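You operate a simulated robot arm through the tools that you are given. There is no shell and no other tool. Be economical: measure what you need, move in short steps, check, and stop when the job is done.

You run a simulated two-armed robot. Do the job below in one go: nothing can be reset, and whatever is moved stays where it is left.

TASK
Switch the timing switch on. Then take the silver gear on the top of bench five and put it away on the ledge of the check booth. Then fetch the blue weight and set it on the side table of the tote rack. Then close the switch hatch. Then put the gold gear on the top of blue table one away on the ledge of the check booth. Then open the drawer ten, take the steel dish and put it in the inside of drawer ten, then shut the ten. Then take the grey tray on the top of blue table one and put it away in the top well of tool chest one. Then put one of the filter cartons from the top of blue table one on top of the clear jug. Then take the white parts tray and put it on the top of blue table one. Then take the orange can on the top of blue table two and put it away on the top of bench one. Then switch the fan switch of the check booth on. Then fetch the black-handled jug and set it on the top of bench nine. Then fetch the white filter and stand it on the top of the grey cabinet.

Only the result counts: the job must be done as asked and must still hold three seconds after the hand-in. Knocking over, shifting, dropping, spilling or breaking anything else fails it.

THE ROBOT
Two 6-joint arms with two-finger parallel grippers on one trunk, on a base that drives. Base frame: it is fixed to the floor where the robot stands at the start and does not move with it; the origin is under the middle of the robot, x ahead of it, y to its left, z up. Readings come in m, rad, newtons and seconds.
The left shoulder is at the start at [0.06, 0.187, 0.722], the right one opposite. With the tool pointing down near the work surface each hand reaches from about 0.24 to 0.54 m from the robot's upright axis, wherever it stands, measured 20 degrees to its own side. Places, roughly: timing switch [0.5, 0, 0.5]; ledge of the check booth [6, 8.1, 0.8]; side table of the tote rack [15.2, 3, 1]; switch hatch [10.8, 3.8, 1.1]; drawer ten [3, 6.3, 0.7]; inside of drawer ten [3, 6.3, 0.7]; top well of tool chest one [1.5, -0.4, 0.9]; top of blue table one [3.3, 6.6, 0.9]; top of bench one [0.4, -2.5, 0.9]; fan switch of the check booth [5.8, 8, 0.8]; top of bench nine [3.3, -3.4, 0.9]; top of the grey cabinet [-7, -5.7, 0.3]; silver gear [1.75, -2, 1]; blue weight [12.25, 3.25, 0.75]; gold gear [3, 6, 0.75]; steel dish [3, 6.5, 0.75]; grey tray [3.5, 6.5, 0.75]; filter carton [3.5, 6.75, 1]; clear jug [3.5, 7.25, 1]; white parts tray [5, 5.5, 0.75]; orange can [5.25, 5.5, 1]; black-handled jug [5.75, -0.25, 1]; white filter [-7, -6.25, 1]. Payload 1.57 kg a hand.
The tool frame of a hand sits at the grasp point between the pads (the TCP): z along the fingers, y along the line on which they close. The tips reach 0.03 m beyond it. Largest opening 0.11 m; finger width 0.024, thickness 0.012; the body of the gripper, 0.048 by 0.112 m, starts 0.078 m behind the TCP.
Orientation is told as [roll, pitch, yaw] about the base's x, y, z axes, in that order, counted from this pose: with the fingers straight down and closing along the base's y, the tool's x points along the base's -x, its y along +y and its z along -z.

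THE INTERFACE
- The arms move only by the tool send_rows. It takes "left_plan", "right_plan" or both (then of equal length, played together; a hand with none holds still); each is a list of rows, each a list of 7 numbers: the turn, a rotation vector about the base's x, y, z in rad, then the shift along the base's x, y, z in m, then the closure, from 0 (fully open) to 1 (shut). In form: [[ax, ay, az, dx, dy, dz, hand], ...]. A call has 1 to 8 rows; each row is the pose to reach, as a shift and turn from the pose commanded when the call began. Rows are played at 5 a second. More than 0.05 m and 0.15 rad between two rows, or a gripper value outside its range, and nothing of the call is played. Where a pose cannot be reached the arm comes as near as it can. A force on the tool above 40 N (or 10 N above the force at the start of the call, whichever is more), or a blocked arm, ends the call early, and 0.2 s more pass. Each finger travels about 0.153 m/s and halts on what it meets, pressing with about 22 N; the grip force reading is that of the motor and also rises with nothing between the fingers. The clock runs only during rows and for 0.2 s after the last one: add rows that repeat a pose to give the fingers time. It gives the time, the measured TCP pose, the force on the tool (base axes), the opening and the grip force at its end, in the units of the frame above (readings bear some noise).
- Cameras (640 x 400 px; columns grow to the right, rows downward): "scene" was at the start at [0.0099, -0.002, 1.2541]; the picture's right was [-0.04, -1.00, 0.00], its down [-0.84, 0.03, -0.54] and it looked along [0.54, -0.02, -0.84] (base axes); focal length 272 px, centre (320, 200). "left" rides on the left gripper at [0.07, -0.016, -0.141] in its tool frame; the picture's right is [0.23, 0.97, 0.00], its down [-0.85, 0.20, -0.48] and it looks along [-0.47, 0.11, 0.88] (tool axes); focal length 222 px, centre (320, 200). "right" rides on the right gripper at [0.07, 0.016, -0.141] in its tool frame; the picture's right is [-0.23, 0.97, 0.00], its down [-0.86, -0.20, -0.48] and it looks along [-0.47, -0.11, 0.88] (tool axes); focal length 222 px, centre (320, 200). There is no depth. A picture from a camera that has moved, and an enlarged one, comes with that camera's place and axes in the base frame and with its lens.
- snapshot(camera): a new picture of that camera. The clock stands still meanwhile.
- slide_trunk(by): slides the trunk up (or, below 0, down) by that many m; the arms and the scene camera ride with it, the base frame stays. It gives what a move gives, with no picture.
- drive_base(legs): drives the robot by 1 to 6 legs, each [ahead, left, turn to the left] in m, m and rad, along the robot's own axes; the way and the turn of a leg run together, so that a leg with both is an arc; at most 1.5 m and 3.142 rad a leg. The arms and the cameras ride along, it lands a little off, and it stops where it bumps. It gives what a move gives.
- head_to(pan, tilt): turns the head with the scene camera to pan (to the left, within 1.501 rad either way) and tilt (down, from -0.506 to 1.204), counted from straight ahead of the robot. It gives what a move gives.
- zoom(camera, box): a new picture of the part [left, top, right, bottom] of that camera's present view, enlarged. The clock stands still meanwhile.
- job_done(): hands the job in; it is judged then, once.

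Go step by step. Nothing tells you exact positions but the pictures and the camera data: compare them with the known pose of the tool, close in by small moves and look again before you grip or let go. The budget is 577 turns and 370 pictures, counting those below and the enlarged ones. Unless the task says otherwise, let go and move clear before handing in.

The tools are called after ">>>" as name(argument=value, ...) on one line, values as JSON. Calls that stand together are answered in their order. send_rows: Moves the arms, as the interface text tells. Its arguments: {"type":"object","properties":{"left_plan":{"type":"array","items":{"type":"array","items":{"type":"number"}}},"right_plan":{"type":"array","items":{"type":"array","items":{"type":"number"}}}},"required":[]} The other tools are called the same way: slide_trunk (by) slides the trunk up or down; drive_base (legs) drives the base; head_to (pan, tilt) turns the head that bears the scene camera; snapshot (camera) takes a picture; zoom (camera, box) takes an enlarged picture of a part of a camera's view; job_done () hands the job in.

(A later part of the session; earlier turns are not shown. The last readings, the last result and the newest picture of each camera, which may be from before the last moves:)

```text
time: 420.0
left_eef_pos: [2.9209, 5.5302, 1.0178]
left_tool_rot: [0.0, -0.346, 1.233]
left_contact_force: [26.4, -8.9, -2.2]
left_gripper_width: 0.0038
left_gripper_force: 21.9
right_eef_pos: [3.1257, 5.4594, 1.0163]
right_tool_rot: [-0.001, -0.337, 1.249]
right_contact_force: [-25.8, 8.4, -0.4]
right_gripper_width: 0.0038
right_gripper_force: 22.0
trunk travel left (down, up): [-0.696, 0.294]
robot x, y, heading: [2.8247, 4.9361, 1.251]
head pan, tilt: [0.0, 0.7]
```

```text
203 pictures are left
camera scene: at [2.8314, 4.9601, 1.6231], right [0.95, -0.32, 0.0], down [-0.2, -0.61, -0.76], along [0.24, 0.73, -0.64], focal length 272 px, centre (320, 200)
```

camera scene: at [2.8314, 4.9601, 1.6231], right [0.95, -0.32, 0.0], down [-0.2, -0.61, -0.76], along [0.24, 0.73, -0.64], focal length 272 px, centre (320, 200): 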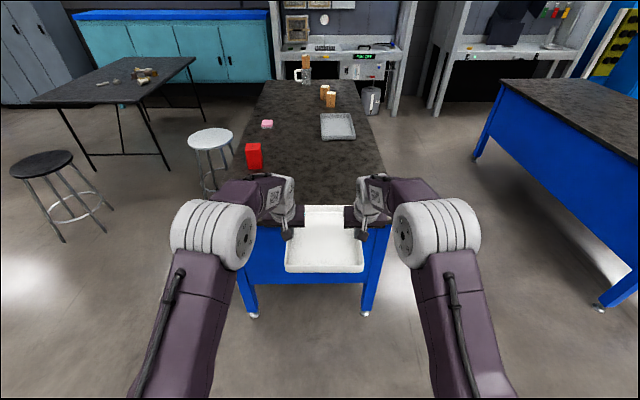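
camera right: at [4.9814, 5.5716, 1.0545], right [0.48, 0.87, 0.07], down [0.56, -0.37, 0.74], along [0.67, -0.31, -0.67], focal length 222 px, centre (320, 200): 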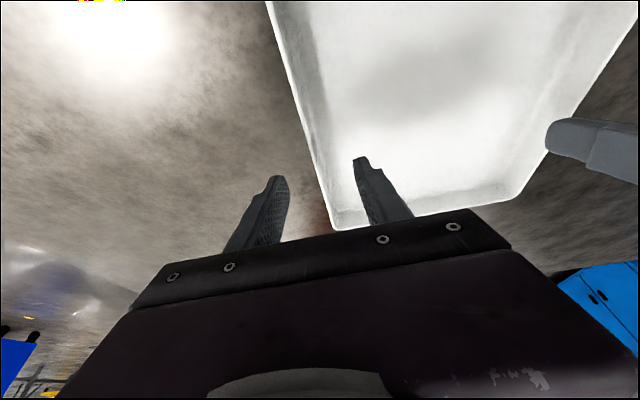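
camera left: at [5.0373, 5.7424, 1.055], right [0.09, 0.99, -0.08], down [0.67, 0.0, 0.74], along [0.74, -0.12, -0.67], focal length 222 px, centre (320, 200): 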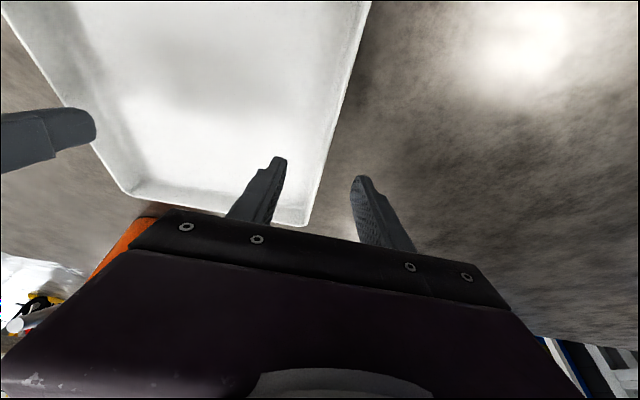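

>>> drive_base(legs=[[0, 0, 0.026], [0.39, 0, 0]])

>>> slide_trunk(by=-0.08)

>>> snapshot(camera="scene")

```text
time: 422.8
left_eef_pos: [3.0178, 5.9036, 1.0177]
left_tool_rot: [0.0, -0.35, 1.262]
left_contact_force: [4.1, -1.2, -1.4]
left_gripper_width: 0.0037
left_gripper_force: 22.3
right_eef_pos: [3.2231, 5.8385, 1.0178]
right_tool_rot: [0.002, -0.341, 1.277]
right_contact_force: [-4.4, -0.4, -0.5]
right_gripper_width: 0.0034
right_gripper_force: 22.6
trunk travel left (down, up): [-0.696, 0.294]
robot x, y, heading: [2.9386, 5.3029, 1.277]
head pan, tilt: [0.0, 0.7]
```

```text
time: 423.9
left_eef_pos: [3.019, 5.9038, 0.9383]
left_tool_rot: [-0.001, -0.347, 1.264]
left_contact_force: [0.3, 1.0, -2.1]
left_gripper_width: 0.0036
left_gripper_force: 22.3
right_eef_pos: [3.2247, 5.8379, 0.9373]
right_tool_rot: [0.0, -0.336, 1.277]
right_contact_force: [-0.6, -0.2, -1.6]
right_gripper_width: 0.0035
right_gripper_force: 21.6
trunk travel left (down, up): [-0.616, 0.374]
robot x, y, heading: [2.9363, 5.3079, 1.273]
head pan, tilt: [0.0, 0.7]
```

```text
202 pictures are left
camera scene: at [2.9439, 5.332, 1.5431], right [0.96, -0.29, 0.0], down [-0.19, -0.62, -0.76], along [0.22, 0.73, -0.64], focal length 272 px, centre (320, 200)
```

scene: 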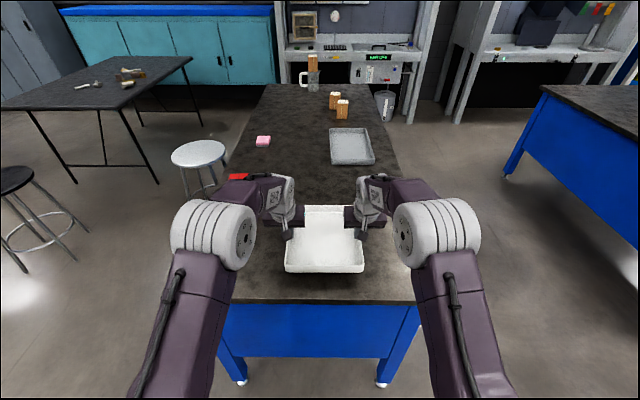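

>>> slide_trunk(by=-0.036)

>>> send_rows(left_plan=[[0, 0, 0, 0, 0, -0.002, 1], [0, 0, 0, 0, 0, -0.004, 1], [0, 0, 0, 0, 0, -0.006, 1]], right_plan=[[0, 0, 0, 0, 0, -0.002, 1], [0, 0, 0, 0, 0, -0.004, 1], [0, 0, 0, 0, 0, -0.006, 1]])

```text
time: 424.7
left_eef_pos: [3.0186, 5.9044, 0.9019]
left_tool_rot: [0.001, -0.35, 1.263]
left_contact_force: [1.0, 0.0, -1.8]
left_gripper_width: 0.0038
left_gripper_force: 21.8
right_eef_pos: [3.2219, 5.8382, 0.9015]
right_tool_rot: [0.001, -0.341, 1.278]
right_contact_force: [-1.3, -1.0, -0.9]
right_gripper_width: 0.0039
right_gripper_force: 22.1
trunk travel left (down, up): [-0.58, 0.41]
robot x, y, heading: [2.9372, 5.3047, 1.279]
head pan, tilt: [0.0, 0.7]
```

```text
time: 425.5
left_eef_pos: [3.018, 5.9059, 0.8996]
left_tool_rot: [-0.002, -0.354, 1.261]
left_contact_force: [1.8, 7.4, 8.0]
left_gripper_width: 0.0038
left_gripper_force: 22.4
right_eef_pos: [3.2234, 5.8374, 0.8975]
right_tool_rot: [0.0, -0.345, 1.277]
right_contact_force: [2.9, 2.1, 17.8]
right_gripper_width: 0.0038
right_gripper_force: 22.1
trunk travel left (down, up): [-0.58, 0.41]
robot x, y, heading: [2.9359, 5.3065, 1.27]
head pan, tilt: [0.0, 0.7]
```

The tray rests on the table. I open both hands and rise.

>>> send_rows(left_plan=[[0, 0, 0, 0, 0, 0.003, 0.9], [0, 0, 0, 0, 0, 0.003, 0.7], [0, 0, 0, 0, 0, 0.003, 0.5], [0, 0, 0, 0, 0, 0.003, 0.5], [0, 0, 0, 0, 0, 0.04, 0.5], [0, 0, 0, 0, 0, 0.08, 0.5]], right_plan=[[0, 0, 0, 0, 0, 0.003, 0.9], [0, 0, 0, 0, 0, 0.003, 0.7], [0, 0, 0, 0, 0, 0.003, 0.5], [0, 0, 0, 0, 0, 0.003, 0.5], [0, 0, 0, 0, 0, 0.04, 0.5], [0, 0, 0, 0, 0, 0.08, 0.5]])

>>> slide_trunk(by=0.12)

>>> drive_base(legs=[[-0.4, 0, 0]])

>>> snapshot(camera="scene")

```text
time: 426.9
left_eef_pos: [3.0168, 5.9041, 0.9763]
left_tool_rot: [-0.003, -0.351, 1.263]
left_contact_force: [-0.5, -0.7, 0.8]
left_gripper_width: 0.055
left_gripper_force: 0.0
right_eef_pos: [3.2234, 5.8374, 0.9755]
right_tool_rot: [-0.001, -0.339, 1.28]
right_contact_force: [-0.6, -1.2, -0.7]
right_gripper_width: 0.0548
right_gripper_force: 0.1
trunk travel left (down, up): [-0.58, 0.41]
robot x, y, heading: [2.9359, 5.3035, 1.275]
head pan, tilt: [0.0, 0.7]
```

```text
time: 428.4
left_eef_pos: [3.0175, 5.9049, 1.0962]
left_tool_rot: [0.001, -0.349, 1.263]
left_contact_force: [-1.4, 0.4, -0.5]
left_gripper_width: 0.055
left_gripper_force: 0.1
right_eef_pos: [3.2236, 5.8389, 1.0953]
right_tool_rot: [0.0, -0.338, 1.278]
right_contact_force: [0.7, -0.4, 0.2]
right_gripper_width: 0.0548
right_gripper_force: 0.0
trunk travel left (down, up): [-0.7, 0.29]
robot x, y, heading: [2.9365, 5.3059, 1.278]
head pan, tilt: [0.0, 0.7]
```

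```text
time: 430.9
left_eef_pos: [2.8997, 5.5193, 1.0952]
left_tool_rot: [0.001, -0.348, 1.263]
left_contact_force: [-0.2, 0.1, -0.6]
left_gripper_width: 0.055
left_gripper_force: 0.0
right_eef_pos: [3.1047, 5.453, 1.0961]
right_tool_rot: [0.001, -0.338, 1.28]
right_contact_force: [-0.6, -0.2, 0.2]
right_gripper_width: 0.055
right_gripper_force: 0.2
trunk travel left (down, up): [-0.7, 0.29]
robot x, y, heading: [2.817, 4.9231, 1.28]
head pan, tilt: [0.0, 0.7]
```

```text
201 pictures are left
camera scene: at [2.8268, 4.9464, 1.6271], right [0.96, -0.29, 0.0], down [-0.19, -0.62, -0.76], along [0.22, 0.73, -0.64], focal length 272 px, centre (320, 200)
```

scene: 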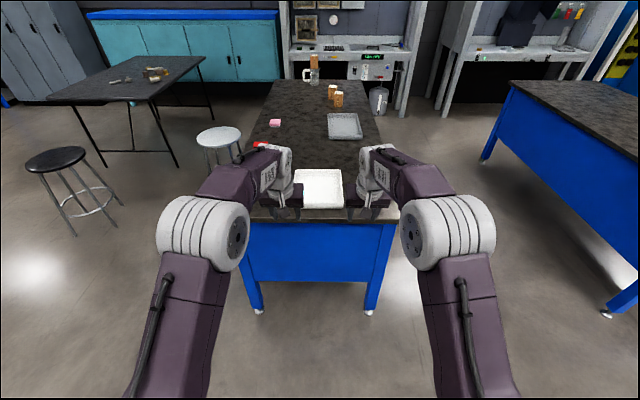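

White tray is on table one. Next the grey tray; I drive to the right side of table one, facing it.

>>> drive_base(legs=[[0, -0.98, 0], [0.85, 0, 0], [0.81, 0, 0], [0, 0, 1.568]])

>>> snapshot(camera="scene")

```text
time: 447.9
left_eef_pos: [3.6435, 6.3024, 1.0965]
left_tool_rot: [0.0, -0.349, 2.831]
left_contact_force: [-0.1, 0.6, 0.2]
left_gripper_width: 0.0549
left_gripper_force: 0.0
right_eef_pos: [3.7117, 6.5085, 1.096]
right_tool_rot: [0.0, -0.339, 2.848]
right_contact_force: [-0.7, -0.3, -0.4]
right_gripper_width: 0.055
right_gripper_force: 0.1
trunk travel left (down, up): [-0.7, 0.29]
robot x, y, heading: [4.2414, 6.22, 2.842]
head pan, tilt: [0.0, 0.7]
```

```text
200 pictures are left
camera scene: at [4.2178, 6.2282, 1.6271], right [0.29, 0.96, 0.0], down [0.62, -0.19, -0.76], along [-0.73, 0.22, -0.64], focal length 272 px, centre (320, 200)
```

scene: 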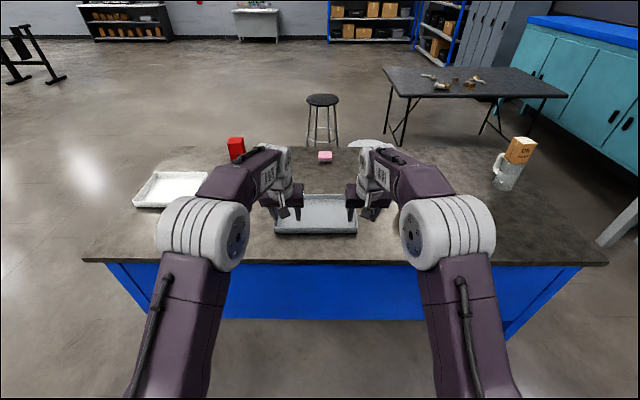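

>>> zoom(camera="scene", box=[230, 170, 410, 270])

```text
3.56 times, centred on (320, 220) of scene
camera zoom: at [4.2178, 6.2282, 1.6271], right [0.29, 0.96, 0.0], down [0.62, -0.19, -0.76], along [-0.73, 0.22, -0.64], focal length 966 px, centre (320, 129)
```

zoom: 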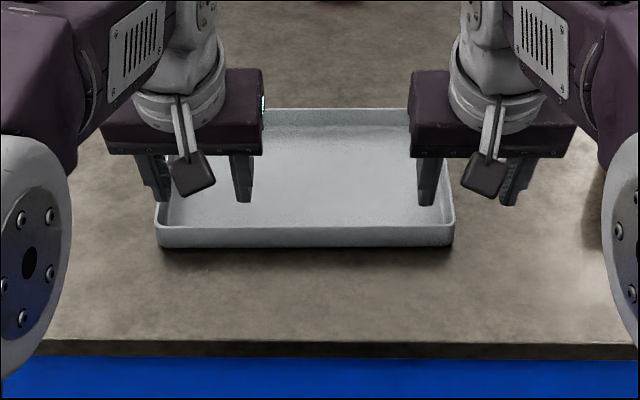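

The grey tray is about 0.32 × 0.21 m, centre about [3.43, 6.464]. I drive in and set both hands over its short walls.

>>> drive_base(legs=[[0.245, 0.02, 0]])

>>> send_rows(left_plan=[[0, 0, 0, -0.0087, -0.028, -0.02, 0.5], [0, 0, 0, -0.0174, -0.0564, -0.05, 0.5], [0, 0, 0, -0.0174, -0.0564, -0.077, 0.5], [0, 0, 0, -0.0174, -0.0564, -0.077, 0.5]], right_plan=[[0, 0, 0, 0, 0.02, -0.02, 0.5], [0, 0, 0, 0.001, 0.0374, -0.05, 0.5], [0, 0, 0, 0.001, 0.0374, -0.077, 0.5], [0, 0, 0, 0.001, 0.0374, -0.077, 0.5]])

>>> slide_trunk(by=-0.075)

>>> zoom(camera="left", box=[160, 80, 480, 280])

>>> zoom(camera="right", box=[160, 80, 480, 280])

>>> snapshot(camera="scene")

```text
time: 449.7
left_eef_pos: [3.4044, 6.3554, 1.0959]
left_tool_rot: [-0.001, -0.349, 2.831]
left_contact_force: [0.2, -0.9, -0.8]
left_gripper_width: 0.055
left_gripper_force: 0.0
right_eef_pos: [3.4705, 6.5603, 1.096]
right_tool_rot: [0.001, -0.34, 2.848]
right_contact_force: [-0.3, -0.2, 0.5]
right_gripper_width: 0.0552
right_gripper_force: 0.0
trunk travel left (down, up): [-0.7, 0.29]
robot x, y, heading: [4.0024, 6.2704, 2.848]
head pan, tilt: [0.0, 0.7]
```

```text
time: 450.7
left_eef_pos: [3.3864, 6.2987, 1.0196]
left_tool_rot: [0.0, -0.351, 2.83]
left_contact_force: [0.3, 0.6, 0.6]
left_gripper_width: 0.0549
left_gripper_force: 0.1
right_eef_pos: [3.4711, 6.5988, 1.0188]
right_tool_rot: [-0.001, -0.341, 2.848]
right_contact_force: [0.0, 0.0, -0.4]
right_gripper_width: 0.0552
right_gripper_force: 0.0
trunk travel left (down, up): [-0.7, 0.29]
robot x, y, heading: [4.0036, 6.2706, 2.845]
head pan, tilt: [0.0, 0.7]
```

```text
time: 451.9
left_eef_pos: [3.3855, 6.2987, 0.9431]
left_tool_rot: [0.001, -0.349, 2.832]
left_contact_force: [1.3, -0.3, -0.5]
left_gripper_width: 0.0549
left_gripper_force: 0.1
right_eef_pos: [3.4702, 6.5979, 0.9448]
right_tool_rot: [0.0, -0.341, 2.849]
right_contact_force: [-1.2, -0.4, 0.5]
right_gripper_width: 0.055
right_gripper_force: 0.0
trunk travel left (down, up): [-0.625, 0.365]
robot x, y, heading: [3.9972, 6.2694, 2.847]
head pan, tilt: [0.0, 0.7]
```

```text
2.00 times, centred on (320, 180) of left
camera zoom: at [3.5002, 6.2788, 1.0523], right [-0.09, -0.99, -0.08], down [-0.67, 0.0, 0.74], along [-0.74, 0.12, -0.67], focal length 444 px, centre (320, 240)
```

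zoom: 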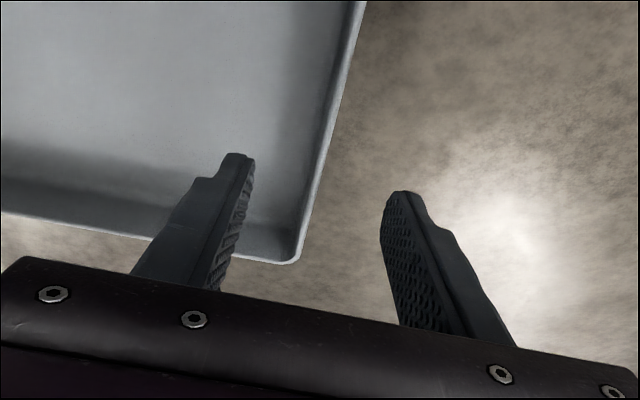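

```text
2.00 times, centred on (320, 180) of right
camera zoom: at [3.5737, 6.5506, 1.0535], right [-0.49, -0.87, 0.08], down [-0.56, 0.38, 0.74], along [-0.67, 0.32, -0.67], focal length 444 px, centre (320, 240)
```

zoom: 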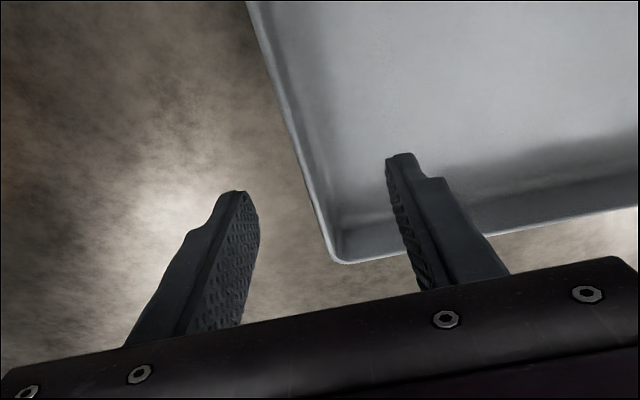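

```text
196 pictures are left
camera scene: at [3.9772, 6.2808, 1.5521], right [0.29, 0.96, 0.0], down [0.62, -0.19, -0.77], along [-0.73, 0.22, -0.64], focal length 272 px, centre (320, 200)
```

scene: 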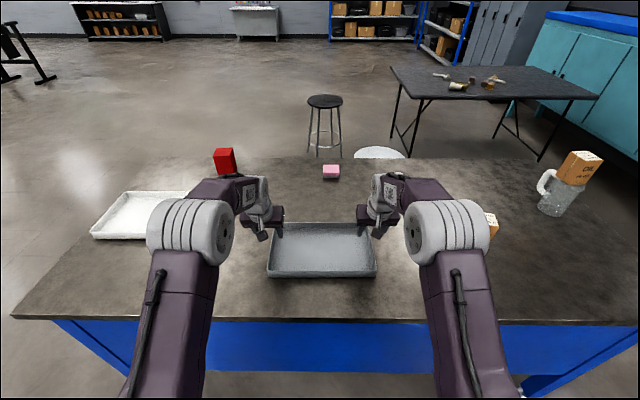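

>>> send_rows(right_plan=[[0, 0, 0, 0.0015, 0.0048, 0, 0.5], [0, 0, 0, 0.0015, 0.0048, 0, 0.5]])

>>> slide_trunk(by=-0.043)

>>> send_rows(left_plan=[[0, 0, 0, 0, 0, -0.0015, 0.5], [0, 0, 0, 0, 0, -0.0015, 0.7], [0, 0, 0, 0, 0, -0.0015, 0.85], [0, 0, 0, 0, 0, -0.0015, 1], [0, 0, 0, 0, 0, -0.0015, 1]], right_plan=[[0, 0, 0, 0, 0, -0.0015, 0.5], [0, 0, 0, 0, 0, -0.0015, 0.7], [0, 0, 0, 0, 0, -0.0015, 0.85], [0, 0, 0, 0, 0, -0.0015, 1], [0, 0, 0, 0, 0, -0.0015, 1]])

>>> zoom(camera="left", box=[160, 80, 480, 280])

>>> zoom(camera="right", box=[160, 80, 480, 280])

```text
time: 452.4
left_eef_pos: [3.3863, 6.298, 0.9439]
left_tool_rot: [0.0, -0.349, 2.832]
left_contact_force: [-0.7, -0.5, -0.3]
left_gripper_width: 0.0546
left_gripper_force: 0.1
right_eef_pos: [3.4718, 6.6037, 0.944]
right_tool_rot: [0.0, -0.34, 2.849]
right_contact_force: [0.5, -0.7, -1.1]
right_gripper_width: 0.0547
right_gripper_force: 0.0
trunk travel left (down, up): [-0.625, 0.365]
robot x, y, heading: [3.9999, 6.2702, 2.844]
head pan, tilt: [0.0, 0.7]
```

```text
time: 453.3
left_eef_pos: [3.3864, 6.2987, 0.9023]
left_tool_rot: [0.002, -0.348, 2.831]
left_contact_force: [-0.2, -0.5, 0.3]
left_gripper_width: 0.0552
left_gripper_force: 0.0
right_eef_pos: [3.4731, 6.6037, 0.9014]
right_tool_rot: [0.001, -0.341, 2.848]
right_contact_force: [0.2, 0.0, 0.6]
right_gripper_width: 0.0549
right_gripper_force: 0.1
trunk travel left (down, up): [-0.582, 0.408]
robot x, y, heading: [4.0005, 6.2741, 2.847]
head pan, tilt: [0.0, 0.7]
```

```text
time: 454.5
left_eef_pos: [3.3853, 6.2979, 0.8999]
left_tool_rot: [-0.003, -0.347, 2.833]
left_contact_force: [-0.8, 3.7, -0.5]
left_gripper_width: 0.0038
left_gripper_force: 22.1
right_eef_pos: [3.4732, 6.6018, 0.9002]
right_tool_rot: [0.001, -0.34, 2.85]
right_contact_force: [0.8, -3.8, 0.3]
right_gripper_width: 0.0035
right_gripper_force: 22.0
trunk travel left (down, up): [-0.582, 0.408]
robot x, y, heading: [4.0041, 6.2712, 2.847]
head pan, tilt: [0.0, 0.7]
```

```text
2.00 times, centred on (320, 180) of left
camera zoom: at [3.4999, 6.2789, 1.0077], right [-0.09, -0.99, -0.08], down [-0.67, 0.0, 0.74], along [-0.74, 0.12, -0.67], focal length 444 px, centre (320, 240)
```

zoom: 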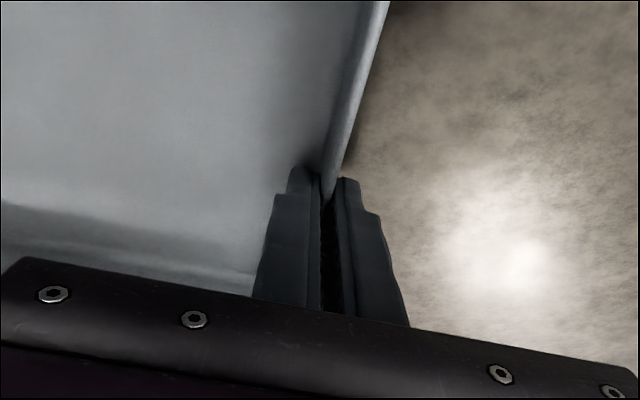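

```text
2.00 times, centred on (320, 180) of right
camera zoom: at [3.5752, 6.5552, 1.0087], right [-0.49, -0.87, 0.08], down [-0.56, 0.38, 0.74], along [-0.67, 0.32, -0.67], focal length 444 px, centre (320, 240)
```

zoom: 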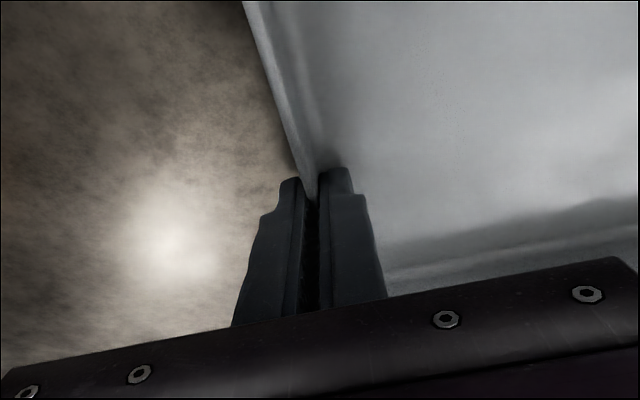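

Both walls are gripped. I lift and back away to carry it to tool chest one.

>>> slide_trunk(by=0.15)

>>> drive_base(legs=[[-0.28, 0, 0]])

>>> snapshot(camera="scene")

```text
time: 456.3
left_eef_pos: [3.3857, 6.3005, 1.0501]
left_tool_rot: [-0.004, -0.349, 2.833]
left_contact_force: [-0.6, 7.9, -0.9]
left_gripper_width: 0.0041
left_gripper_force: 22.2
right_eef_pos: [3.4733, 6.6032, 1.0489]
right_tool_rot: [-0.001, -0.339, 2.849]
right_contact_force: [0.2, -8.4, -1.5]
right_gripper_width: 0.0035
right_gripper_force: 21.6
trunk travel left (down, up): [-0.732, 0.258]
robot x, y, heading: [4.0025, 6.2701, 2.85]
head pan, tilt: [0.0, 0.7]
```

```text
time: 458.2
left_eef_pos: [3.6524, 6.2157, 1.0482]
left_tool_rot: [-0.002, -0.348, 2.835]
left_contact_force: [1.2, 10.9, -1.2]
left_gripper_width: 0.0039
left_gripper_force: 21.7
right_eef_pos: [3.7392, 6.5197, 1.0487]
right_tool_rot: [0.0, -0.34, 2.849]
right_contact_force: [-0.1, -10.6, -1.2]
right_gripper_width: 0.0039
right_gripper_force: 21.9
trunk travel left (down, up): [-0.732, 0.258]
robot x, y, heading: [4.2684, 6.1916, 2.851]
head pan, tilt: [0.0, 0.7]
```

```text
193 pictures are left
camera scene: at [4.2435, 6.2, 1.659], right [0.29, 0.96, 0.0], down [0.62, -0.19, -0.76], along [-0.73, 0.22, -0.65], focal length 272 px, centre (320, 200)
```

scene: 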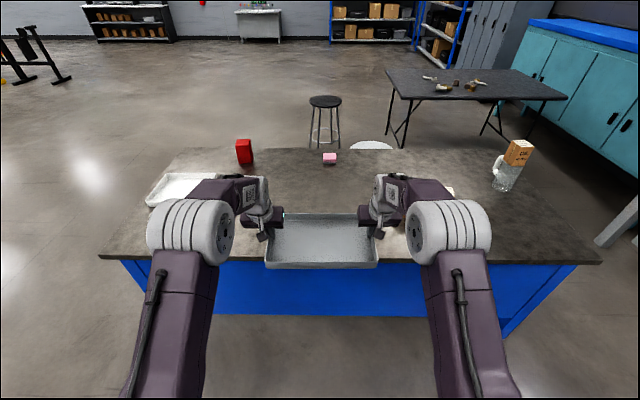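

>>> drive_base(legs=[[0, 1.0, 0], [0, 0.9, 0], [0, 0, 1.861], [1.08, -0.39, 0], [1.09, -0.39, 0], [1.3, 0, 0]])

>>> drive_base(legs=[[1.2, 0, 0]])

>>> head_to(pan=-0.9, tilt=0.4)

>>> snapshot(camera="scene")

```text
time: 489.4
left_eef_pos: [3.1515, 0.2829, 1.05]
left_tool_rot: [-0.001, -0.349, -1.569]
left_contact_force: [-2.8, -2.0, -1.7]
left_gripper_width: 0.004
left_gripper_force: 22.3
right_eef_pos: [2.8354, 0.2728, 1.0496]
right_tool_rot: [0.0, -0.337, -1.552]
right_contact_force: [2.2, 2.5, -0.7]
right_gripper_width: 0.004
right_gripper_force: 22.2
trunk travel left (down, up): [-0.732, 0.258]
robot x, y, heading: [2.9849, 0.88, -1.55]
head pan, tilt: [0.0, 0.7]
```

```text
time: 495.6
left_eef_pos: [3.1643, -0.9389, 1.0497]
left_tool_rot: [-0.003, -0.347, -1.575]
left_contact_force: [-1.2, -1.9, -1.1]
left_gripper_width: 0.0036
left_gripper_force: 22.0
right_eef_pos: [2.8496, -0.9478, 1.0488]
right_tool_rot: [-0.001, -0.338, -1.558]
right_contact_force: [0.8, 2.4, -1.4]
right_gripper_width: 0.0036
right_gripper_force: 21.9
trunk travel left (down, up): [-0.732, 0.258]
robot x, y, heading: [3.0044, -0.342, -1.559]
head pan, tilt: [0.0, 0.7]
```

```text
time: 496.8
left_eef_pos: [3.1647, -0.9389, 1.0495]
left_tool_rot: [-0.001, -0.347, -1.575]
left_contact_force: [0.0, -2.6, -1.6]
left_gripper_width: 0.0038
left_gripper_force: 21.6
right_eef_pos: [2.8492, -0.9477, 1.0487]
right_tool_rot: [0.0, -0.341, -1.559]
right_contact_force: [0.5, 1.9, -1.7]
right_gripper_width: 0.0037
right_gripper_force: 21.6
trunk travel left (down, up): [-0.732, 0.258]
robot x, y, heading: [3.0046, -0.3445, -1.558]
head pan, tilt: [-0.901, 0.4]
```

```text
192 pictures are left
camera scene: at [2.9308, -0.3429, 1.6859], right [-0.63, 0.78, 0.0], down [0.3, 0.25, -0.92], along [-0.72, -0.58, -0.39], focal length 272 px, centre (320, 200)
```

scene: 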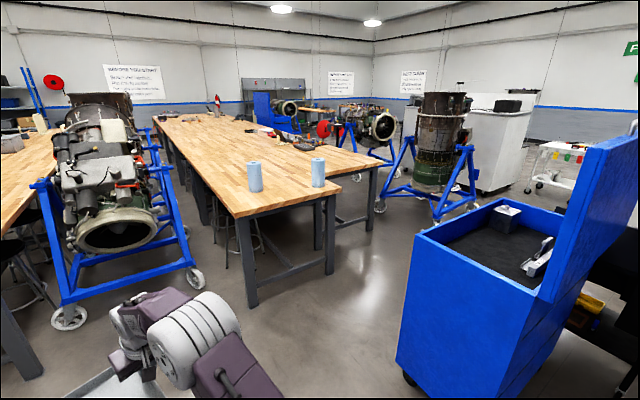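

Tool chest one is ahead-right: its lid stands open on the far (north) side, rim at about z 1.02, with a free area in the near-east part of the well. I raise the tray, turn round and slide in from the south side.

>>> slide_trunk(by=0.12)

>>> drive_base(legs=[[0, 0, -1.724], [0, 0, -1.724], [-1.09, 0, 0]])

>>> head_to(pan=0.6, tilt=0.6)

>>> snapshot(camera="scene")

```text
time: 498.3
left_eef_pos: [3.1653, -0.9395, 1.1699]
left_tool_rot: [-0.002, -0.349, -1.575]
left_contact_force: [-0.5, -2.8, -0.9]
left_gripper_width: 0.0041
left_gripper_force: 21.9
right_eef_pos: [2.8484, -0.9483, 1.1689]
right_tool_rot: [0.001, -0.34, -1.558]
right_contact_force: [0.6, 1.3, -1.6]
right_gripper_width: 0.0036
right_gripper_force: 22.3
trunk travel left (down, up): [-0.852, 0.138]
robot x, y, heading: [3.0026, -0.3417, -1.558]
head pan, tilt: [-0.901, 0.4]
```

```text
time: 512.2
left_eef_pos: [2.712, -0.7646, 1.1704]
left_tool_rot: [-0.001, -0.346, 1.25]
left_contact_force: [-0.5, 1.6, -1.7]
left_gripper_width: 0.0038
left_gripper_force: 21.8
right_eef_pos: [3.0139, -0.8569, 1.1692]
right_tool_rot: [0.0, -0.339, 1.266]
right_contact_force: [-0.8, -1.6, -1.2]
right_gripper_width: 0.0037
right_gripper_force: 22.1
trunk travel left (down, up): [-0.852, 0.138]
robot x, y, heading: [2.6797, -1.385, 1.264]
head pan, tilt: [-0.901, 0.4]
```

```text
time: 513.8
left_eef_pos: [2.7106, -0.7655, 1.1698]
left_tool_rot: [0.0, -0.35, 1.25]
left_contact_force: [1.6, 1.7, -0.8]
left_gripper_width: 0.0039
left_gripper_force: 22.1
right_eef_pos: [3.0137, -0.8569, 1.1684]
right_tool_rot: [0.001, -0.339, 1.265]
right_contact_force: [-1.9, -1.8, -0.4]
right_gripper_width: 0.004
right_gripper_force: 21.8
trunk travel left (down, up): [-0.852, 0.138]
robot x, y, heading: [2.6798, -1.3814, 1.265]
head pan, tilt: [0.6, 0.6]
```

```text
191 pictures are left
camera scene: at [2.6349, -1.3529, 1.7877], right [0.96, 0.29, 0.0], down [0.16, -0.54, -0.82], along [-0.24, 0.79, -0.57], focal length 272 px, centre (320, 200)
```

scene: 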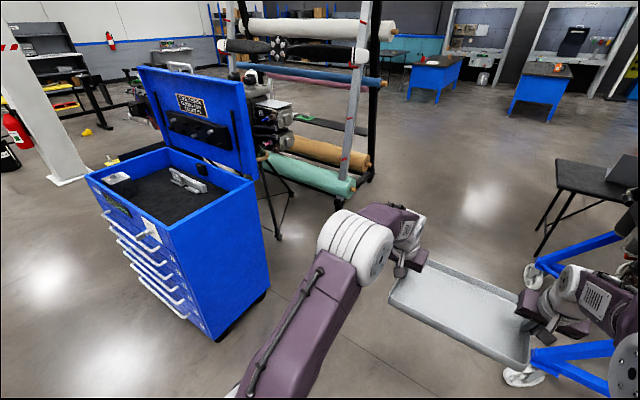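

>>> drive_base(legs=[[0, 0.67, 0], [0, 0.66, 0.01]])

>>> head_to(pan=0, tilt=0.7)

>>> snapshot(camera="scene")

```text
time: 520.8
left_eef_pos: [1.434, -0.3646, 1.17]
left_tool_rot: [-0.001, -0.35, 1.26]
left_contact_force: [1.2, 1.5, -2.1]
left_gripper_width: 0.0039
left_gripper_force: 22.2
right_eef_pos: [1.7377, -0.452, 1.1689]
right_tool_rot: [-0.001, -0.339, 1.277]
right_contact_force: [-0.6, -0.8, -0.7]
right_gripper_width: 0.0037
right_gripper_force: 22.0
trunk travel left (down, up): [-0.852, 0.138]
robot x, y, heading: [1.406, -0.9787, 1.271]
head pan, tilt: [0.6, 0.6]
```

```text
time: 521.8
left_eef_pos: [1.4347, -0.3642, 1.1695]
left_tool_rot: [-0.001, -0.349, 1.259]
left_contact_force: [1.1, 1.9, -1.6]
left_gripper_width: 0.0041
left_gripper_force: 21.6
right_eef_pos: [1.7376, -0.4515, 1.1689]
right_tool_rot: [0.0, -0.338, 1.277]
right_contact_force: [-1.4, -1.0, -1.0]
right_gripper_width: 0.0036
right_gripper_force: 22.2
trunk travel left (down, up): [-0.852, 0.138]
robot x, y, heading: [1.4061, -0.9796, 1.273]
head pan, tilt: [0.0, 0.7]
```

```text
190 pictures are left
camera scene: at [1.4141, -0.9552, 1.7791], right [0.96, -0.29, 0.0], down [-0.19, -0.62, -0.76], along [0.22, 0.73, -0.64], focal length 272 px, centre (320, 200)
```

scene: 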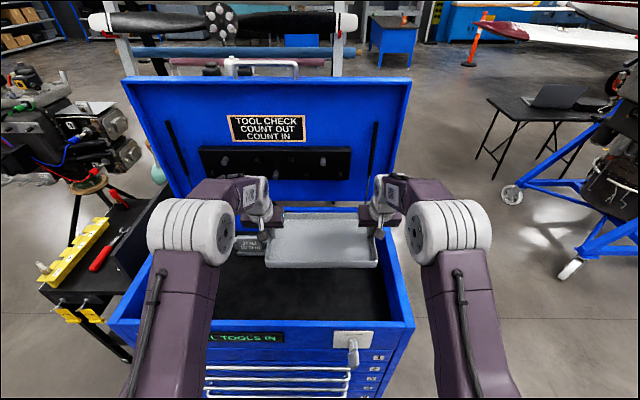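

>>> drive_base(legs=[[-0.03, 0.02, 0]])

>>> slide_trunk(by=-0.08)

>>> zoom(camera="scene", box=[200, 180, 420, 330])

>>> snapshot(camera="left")

>>> snapshot(camera="right")

```text
time: 522.6
left_eef_pos: [1.4132, -0.3822, 1.1663]
left_tool_rot: [0.003, -0.344, 1.257]
left_contact_force: [1.4, 2.1, -1.9]
left_gripper_width: 0.0035
left_gripper_force: 22.3
right_eef_pos: [1.7164, -0.4707, 1.166]
right_tool_rot: [0.003, -0.331, 1.273]
right_contact_force: [0.3, -1.4, -1.8]
right_gripper_width: 0.0038
right_gripper_force: 22.1
trunk travel left (down, up): [-0.852, 0.138]
robot x, y, heading: [1.3807, -1.003, 1.276]
head pan, tilt: [0.0, 0.7]
```

```text
time: 523.8
left_eef_pos: [1.407, -0.3869, 1.0887]
left_tool_rot: [-0.001, -0.349, 1.257]
left_contact_force: [1.5, 1.7, -1.8]
left_gripper_width: 0.0038
left_gripper_force: 22.3
right_eef_pos: [1.7113, -0.4745, 1.0871]
right_tool_rot: [0.0, -0.336, 1.275]
right_contact_force: [-0.3, -1.6, -2.3]
right_gripper_width: 0.0036
right_gripper_force: 22.2
trunk travel left (down, up): [-0.772, 0.218]
robot x, y, heading: [1.3764, -0.9989, 1.274]
head pan, tilt: [0.0, 0.7]
```

```text
2.67 times, centred on (310, 255) of scene
camera zoom: at [1.388, -0.9767, 1.6991], right [0.96, -0.29, 0.0], down [-0.19, -0.62, -0.76], along [0.22, 0.73, -0.65], focal length 724 px, centre (347, 53)
```

zoom: 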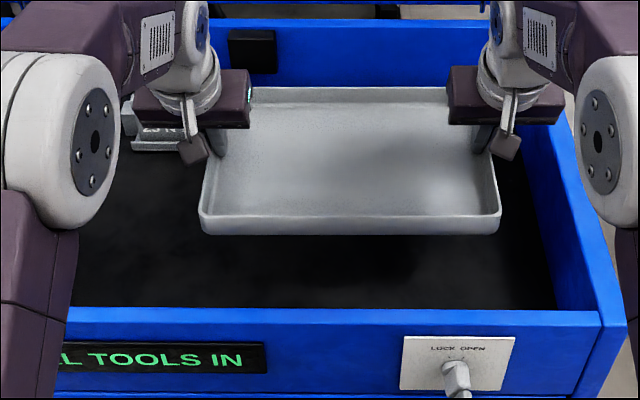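

```text
188 pictures are left
camera left: at [1.3892, -0.4997, 1.1971], right [-0.99, 0.1, -0.08], down [0.01, 0.67, 0.74], along [0.12, 0.74, -0.67], focal length 222 px, centre (320, 200)
```

left: 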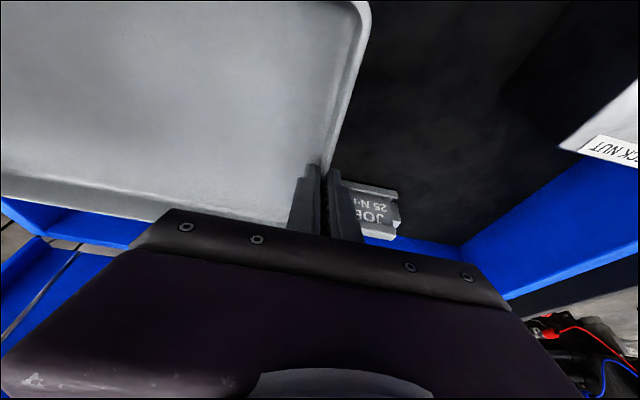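

```text
187 pictures are left
camera right: at [1.6624, -0.5763, 1.1977], right [-0.87, 0.49, 0.08], down [0.38, 0.56, 0.73], along [0.32, 0.67, -0.67], focal length 222 px, centre (320, 200)
```

right: 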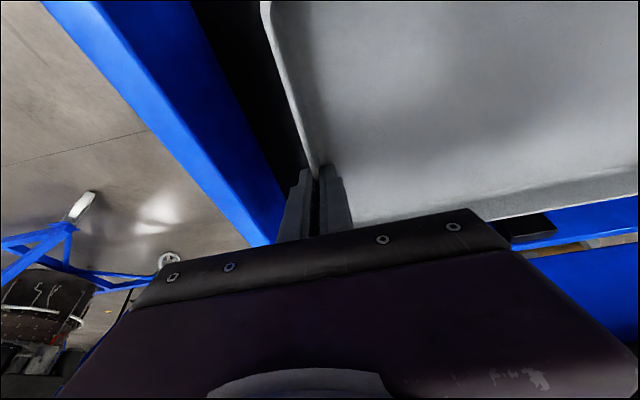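

>>> drive_base(legs=[[-0.015, -0.02, 0]])

>>> slide_trunk(by=-0.06)

>>> zoom(camera="scene", box=[200, 180, 420, 330])

>>> snapshot(camera="left")

```text
time: 524.6
left_eef_pos: [1.4186, -0.4023, 1.0875]
left_tool_rot: [-0.007, -0.347, 1.263]
left_contact_force: [0.1, 1.9, -1.6]
left_gripper_width: 0.0041
left_gripper_force: 22.6
right_eef_pos: [1.7214, -0.49, 1.0874]
right_tool_rot: [-0.005, -0.335, 1.28]
right_contact_force: [-1.1, -1.9, -1.4]
right_gripper_width: 0.0036
right_gripper_force: 21.9
trunk travel left (down, up): [-0.772, 0.218]
robot x, y, heading: [1.392, -1.0235, 1.273]
head pan, tilt: [0.0, 0.7]
```

```text
time: 525.6
left_eef_pos: [1.421, -0.4066, 1.0299]
left_tool_rot: [-0.001, -0.349, 1.26]
left_contact_force: [0.7, 1.0, -1.4]
left_gripper_width: 0.0037
left_gripper_force: 21.6
right_eef_pos: [1.7245, -0.4949, 1.0286]
right_tool_rot: [0.001, -0.34, 1.276]
right_contact_force: [-2.1, -1.5, -0.8]
right_gripper_width: 0.0037
right_gripper_force: 21.9
trunk travel left (down, up): [-0.712, 0.278]
robot x, y, heading: [1.3936, -1.0254, 1.272]
head pan, tilt: [0.0, 0.7]
```

```text
2.67 times, centred on (310, 255) of scene
camera zoom: at [1.401, -0.9976, 1.6391], right [0.96, -0.29, 0.0], down [-0.19, -0.62, -0.76], along [0.22, 0.73, -0.64], focal length 724 px, centre (347, 53)
```

zoom: 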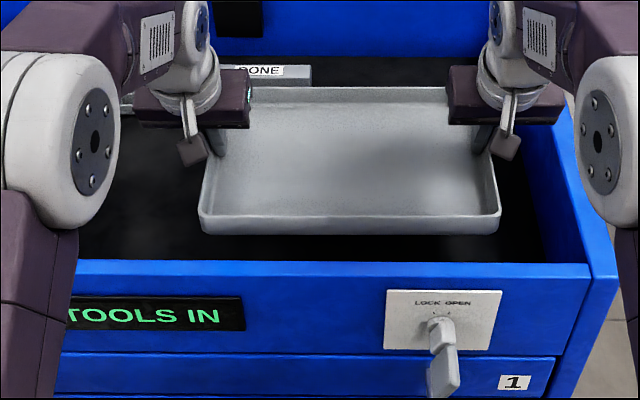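

```text
185 pictures are left
camera left: at [1.4023, -0.5202, 1.1374], right [-0.99, 0.1, -0.08], down [0.0, 0.67, 0.74], along [0.12, 0.74, -0.67], focal length 222 px, centre (320, 200)
```

left: 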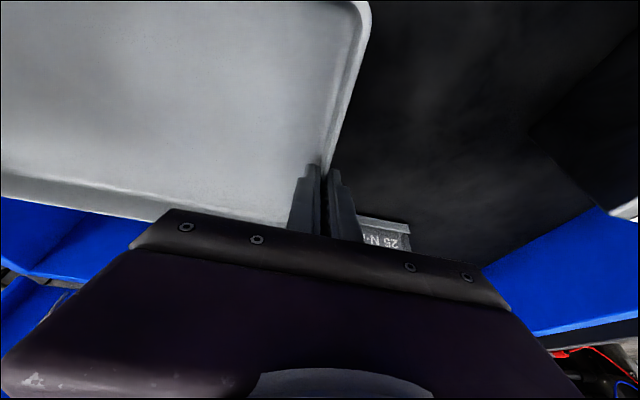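

>>> slide_trunk(by=-0.03)

>>> zoom(camera="scene", box=[200, 180, 420, 330])

```text
time: 526.4
left_eef_pos: [1.4208, -0.406, 0.9991]
left_tool_rot: [-0.001, -0.349, 1.26]
left_contact_force: [1.9, 1.4, -1.4]
left_gripper_width: 0.0041
left_gripper_force: 21.7
right_eef_pos: [1.7236, -0.495, 0.999]
right_tool_rot: [0.001, -0.339, 1.277]
right_contact_force: [-1.9, -0.7, -0.3]
right_gripper_width: 0.0041
right_gripper_force: 21.6
trunk travel left (down, up): [-0.682, 0.308]
robot x, y, heading: [1.3936, -1.0242, 1.273]
head pan, tilt: [0.0, 0.7]
```

```text
2.67 times, centred on (310, 255) of scene
camera zoom: at [1.4011, -0.9979, 1.6091], right [0.96, -0.29, 0.0], down [-0.19, -0.62, -0.76], along [0.22, 0.73, -0.64], focal length 724 px, centre (347, 53)
```

zoom: 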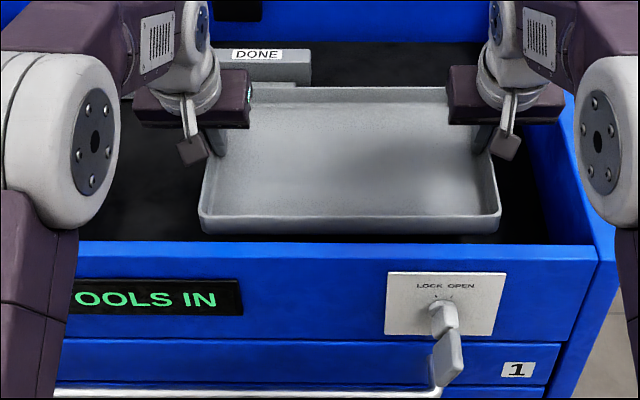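

>>> drive_base(legs=[[0.018, 0, 0]])

>>> slide_trunk(by=-0.03)

>>> zoom(camera="scene", box=[200, 180, 420, 330])

```text
time: 527.1
left_eef_pos: [1.4244, -0.3924, 1.0022]
left_tool_rot: [-0.003, -0.353, 1.259]
left_contact_force: [1.3, 2.0, -0.9]
left_gripper_width: 0.0037
left_gripper_force: 22.1
right_eef_pos: [1.729, -0.4804, 1.0015]
right_tool_rot: [0.001, -0.342, 1.276]
right_contact_force: [-0.6, -2.6, -0.3]
right_gripper_width: 0.0037
right_gripper_force: 22.2
trunk travel left (down, up): [-0.682, 0.308]
robot x, y, heading: [1.3964, -1.0078, 1.274]
head pan, tilt: [0.0, 0.7]
```

```text
time: 527.9
left_eef_pos: [1.4272, -0.3887, 0.9696]
left_tool_rot: [-0.002, -0.348, 1.26]
left_contact_force: [0.4, 2.1, -1.0]
left_gripper_width: 0.0038
left_gripper_force: 21.7
right_eef_pos: [1.7305, -0.4771, 0.9685]
right_tool_rot: [0.0, -0.337, 1.275]
right_contact_force: [-1.2, -0.9, -1.1]
right_gripper_width: 0.004
right_gripper_force: 22.5
trunk travel left (down, up): [-0.652, 0.338]
robot x, y, heading: [1.4035, -1.0045, 1.273]
head pan, tilt: [0.0, 0.7]
```

```text
2.67 times, centred on (310, 255) of scene
camera zoom: at [1.4068, -0.9798, 1.579], right [0.96, -0.29, 0.0], down [-0.19, -0.62, -0.76], along [0.22, 0.73, -0.64], focal length 724 px, centre (347, 53)
```

zoom: 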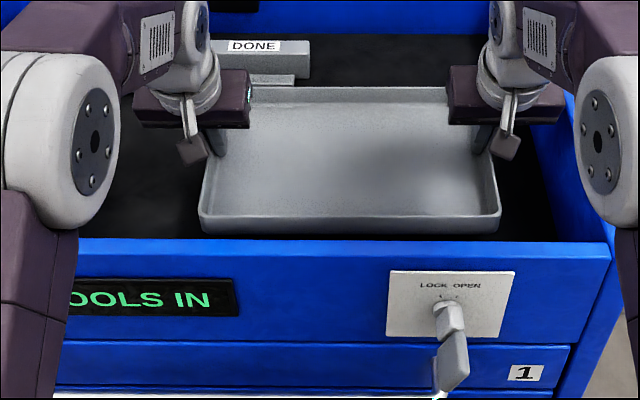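

>>> send_rows(left_plan=[[0, 0, 0, -0.005, 0.0015, -0.004, 1], [0, 0, 0, -0.01, 0.003, -0.009, 1], [0, 0, 0, -0.01, 0.003, -0.014, 1], [0, 0, 0, -0.01, 0.003, -0.019, 1], [0, 0, 0, -0.01, 0.003, -0.024, 1]], right_plan=[[0, 0, 0, -0.005, 0.0015, -0.004, 1], [0, 0, 0, -0.01, 0.003, -0.009, 1], [0, 0, 0, -0.01, 0.003, -0.014, 1], [0, 0, 0, -0.01, 0.003, -0.019, 1], [0, 0, 0, -0.01, 0.003, -0.024, 1]])

>>> zoom(camera="scene", box=[200, 180, 420, 330])

```text
time: 529.1
left_eef_pos: [1.4162, -0.3867, 0.9452]
left_tool_rot: [-0.002, -0.349, 1.26]
left_contact_force: [0.3, 2.5, -1.6]
left_gripper_width: 0.0037
left_gripper_force: 22.2
right_eef_pos: [1.7197, -0.4734, 0.944]
right_tool_rot: [0.0, -0.339, 1.276]
right_contact_force: [1.2, -2.2, -0.2]
right_gripper_width: 0.0037
right_gripper_force: 22.3
trunk travel left (down, up): [-0.652, 0.338]
robot x, y, heading: [1.3984, -1.0043, 1.275]
head pan, tilt: [0.0, 0.7]
```

```text
2.67 times, centred on (310, 255) of scene
camera zoom: at [1.4066, -0.9804, 1.5791], right [0.96, -0.29, 0.0], down [-0.19, -0.62, -0.76], along [0.22, 0.73, -0.64], focal length 724 px, centre (347, 53)
```

zoom: 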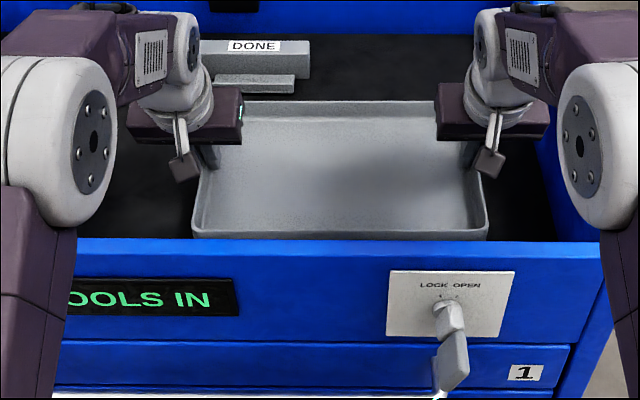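

Still not touching. I continue down in small steps.

>>> send_rows(left_plan=[[0, 0, 0, 0, 0, -0.005, 1], [0, 0, 0, 0, 0, -0.01, 1], [0, 0, 0, 0, 0, -0.015, 1], [0, 0, 0, 0, 0, -0.02, 1], [0, 0, 0, 0, 0, -0.025, 1]], right_plan=[[0, 0, 0, 0, 0, -0.005, 1], [0, 0, 0, 0, 0, -0.01, 1], [0, 0, 0, 0, 0, -0.015, 1], [0, 0, 0, 0, 0, -0.02, 1], [0, 0, 0, 0, 0, -0.025, 1]])

>>> zoom(camera="scene", box=[200, 180, 420, 330])

>>> snapshot(camera="right")

```text
time: 530.1
left_eef_pos: [1.4161, -0.3856, 0.9381]
left_tool_rot: [-0.001, -0.375, 1.262]
left_contact_force: [-2.1, -1.8, 18.1]
left_gripper_width: 0.004
left_gripper_force: 21.8
right_eef_pos: [1.7196, -0.4745, 0.9376]
right_tool_rot: [0.003, -0.365, 1.276]
right_contact_force: [0.3, -4.8, 19.8]
right_gripper_width: 0.0041
right_gripper_force: 22.1
trunk travel left (down, up): [-0.652, 0.338]
robot x, y, heading: [1.3969, -1.0066, 1.269]
head pan, tilt: [0.0, 0.7]
stopped in row 4 (right hand): the force on the tool passed its limit (the readings are from after the stop); the commanded pose is now the measured one
```

```text
2.67 times, centred on (310, 255) of scene
camera zoom: at [1.4039, -0.9891, 1.5792], right [0.96, -0.29, 0.0], down [-0.19, -0.61, -0.77], along [0.23, 0.73, -0.64], focal length 724 px, centre (347, 53)
```

zoom: 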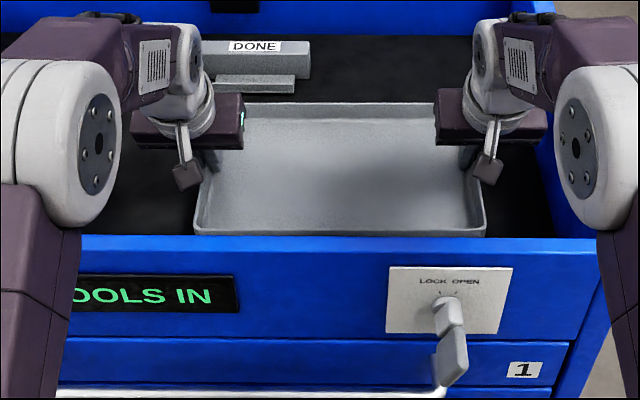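

```text
180 pictures are left
camera right: at [1.6702, -0.5789, 1.0442], right [-0.87, 0.49, 0.08], down [0.37, 0.54, 0.75], along [0.32, 0.69, -0.65], focal length 222 px, centre (320, 200)
```

right: 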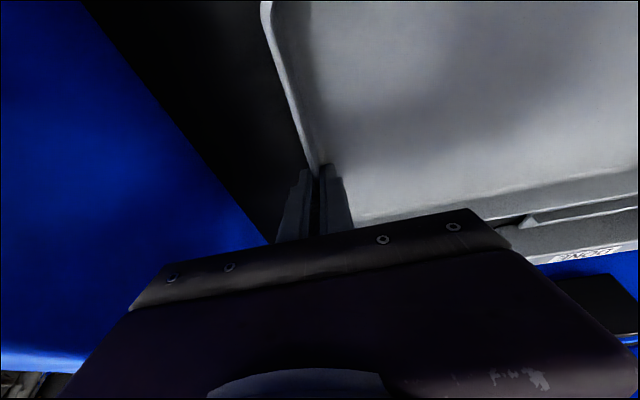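

>>> send_rows(left_plan=[[0, 0, 0, 0, 0, 0.005, 1], [0, 0, 0, 0, 0, 0.005, 0.8], [0, 0, 0, 0, 0, 0.005, 0.6], [0, 0, 0, 0, 0, 0.005, 0.6], [0, 0, 0, 0, 0, 0.04, 0.6], [0, 0, 0, 0, 0, 0.08, 0.6], [0, 0, 0, 0, 0, 0.12, 0.6]], right_plan=[[0, 0, 0, 0, 0, 0.005, 1], [0, 0, 0, 0, 0, 0.005, 0.8], [0, 0, 0, 0, 0, 0.005, 0.6], [0, 0, 0, 0, 0, 0.005, 0.6], [0, 0, 0, 0, 0, 0.04, 0.6], [0, 0, 0, 0, 0, 0.08, 0.6], [0, 0, 0, 0, 0, 0.12, 0.6]])

>>> slide_trunk(by=0.12)

>>> snapshot(camera="scene")

```text
time: 531.7
left_eef_pos: [1.4168, -0.3838, 1.0531]
left_tool_rot: [-0.001, -0.366, 1.261]
left_contact_force: [0.1, 0.8, -0.3]
left_gripper_width: 0.0443
left_gripper_force: 0.2
right_eef_pos: [1.7206, -0.4716, 1.0521]
right_tool_rot: [-0.001, -0.357, 1.276]
right_contact_force: [0.3, 0.6, 0.2]
right_gripper_width: 0.0441
right_gripper_force: 0.0
trunk travel left (down, up): [-0.652, 0.338]
robot x, y, heading: [1.3987, -1.0035, 1.275]
head pan, tilt: [0.0, 0.7]
```

```text
time: 533.2
left_eef_pos: [1.4172, -0.3818, 1.1724]
left_tool_rot: [-0.003, -0.363, 1.261]
left_contact_force: [0.2, -0.1, 0.5]
left_gripper_width: 0.0439
left_gripper_force: 0.0
right_eef_pos: [1.7212, -0.4695, 1.1725]
right_tool_rot: [0.0, -0.357, 1.277]
right_contact_force: [-0.1, 1.2, 0.2]
right_gripper_width: 0.0438
right_gripper_force: 0.0
trunk travel left (down, up): [-0.772, 0.218]
robot x, y, heading: [1.399, -1.0039, 1.276]
head pan, tilt: [0.0, 0.7]
```

```text
179 pictures are left
camera scene: at [1.4065, -0.9806, 1.699], right [0.96, -0.29, 0.0], down [-0.19, -0.62, -0.76], along [0.22, 0.73, -0.64], focal length 272 px, centre (320, 200)
```

scene: 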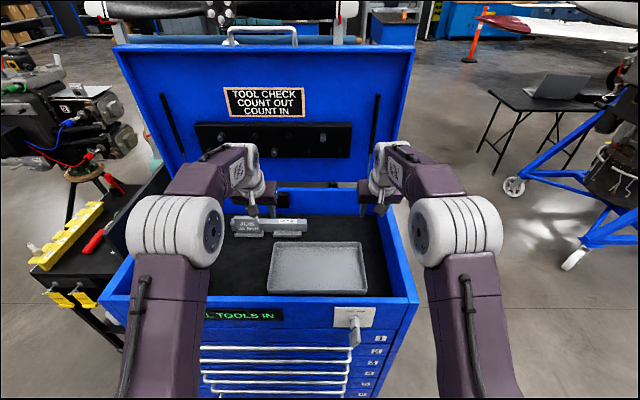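

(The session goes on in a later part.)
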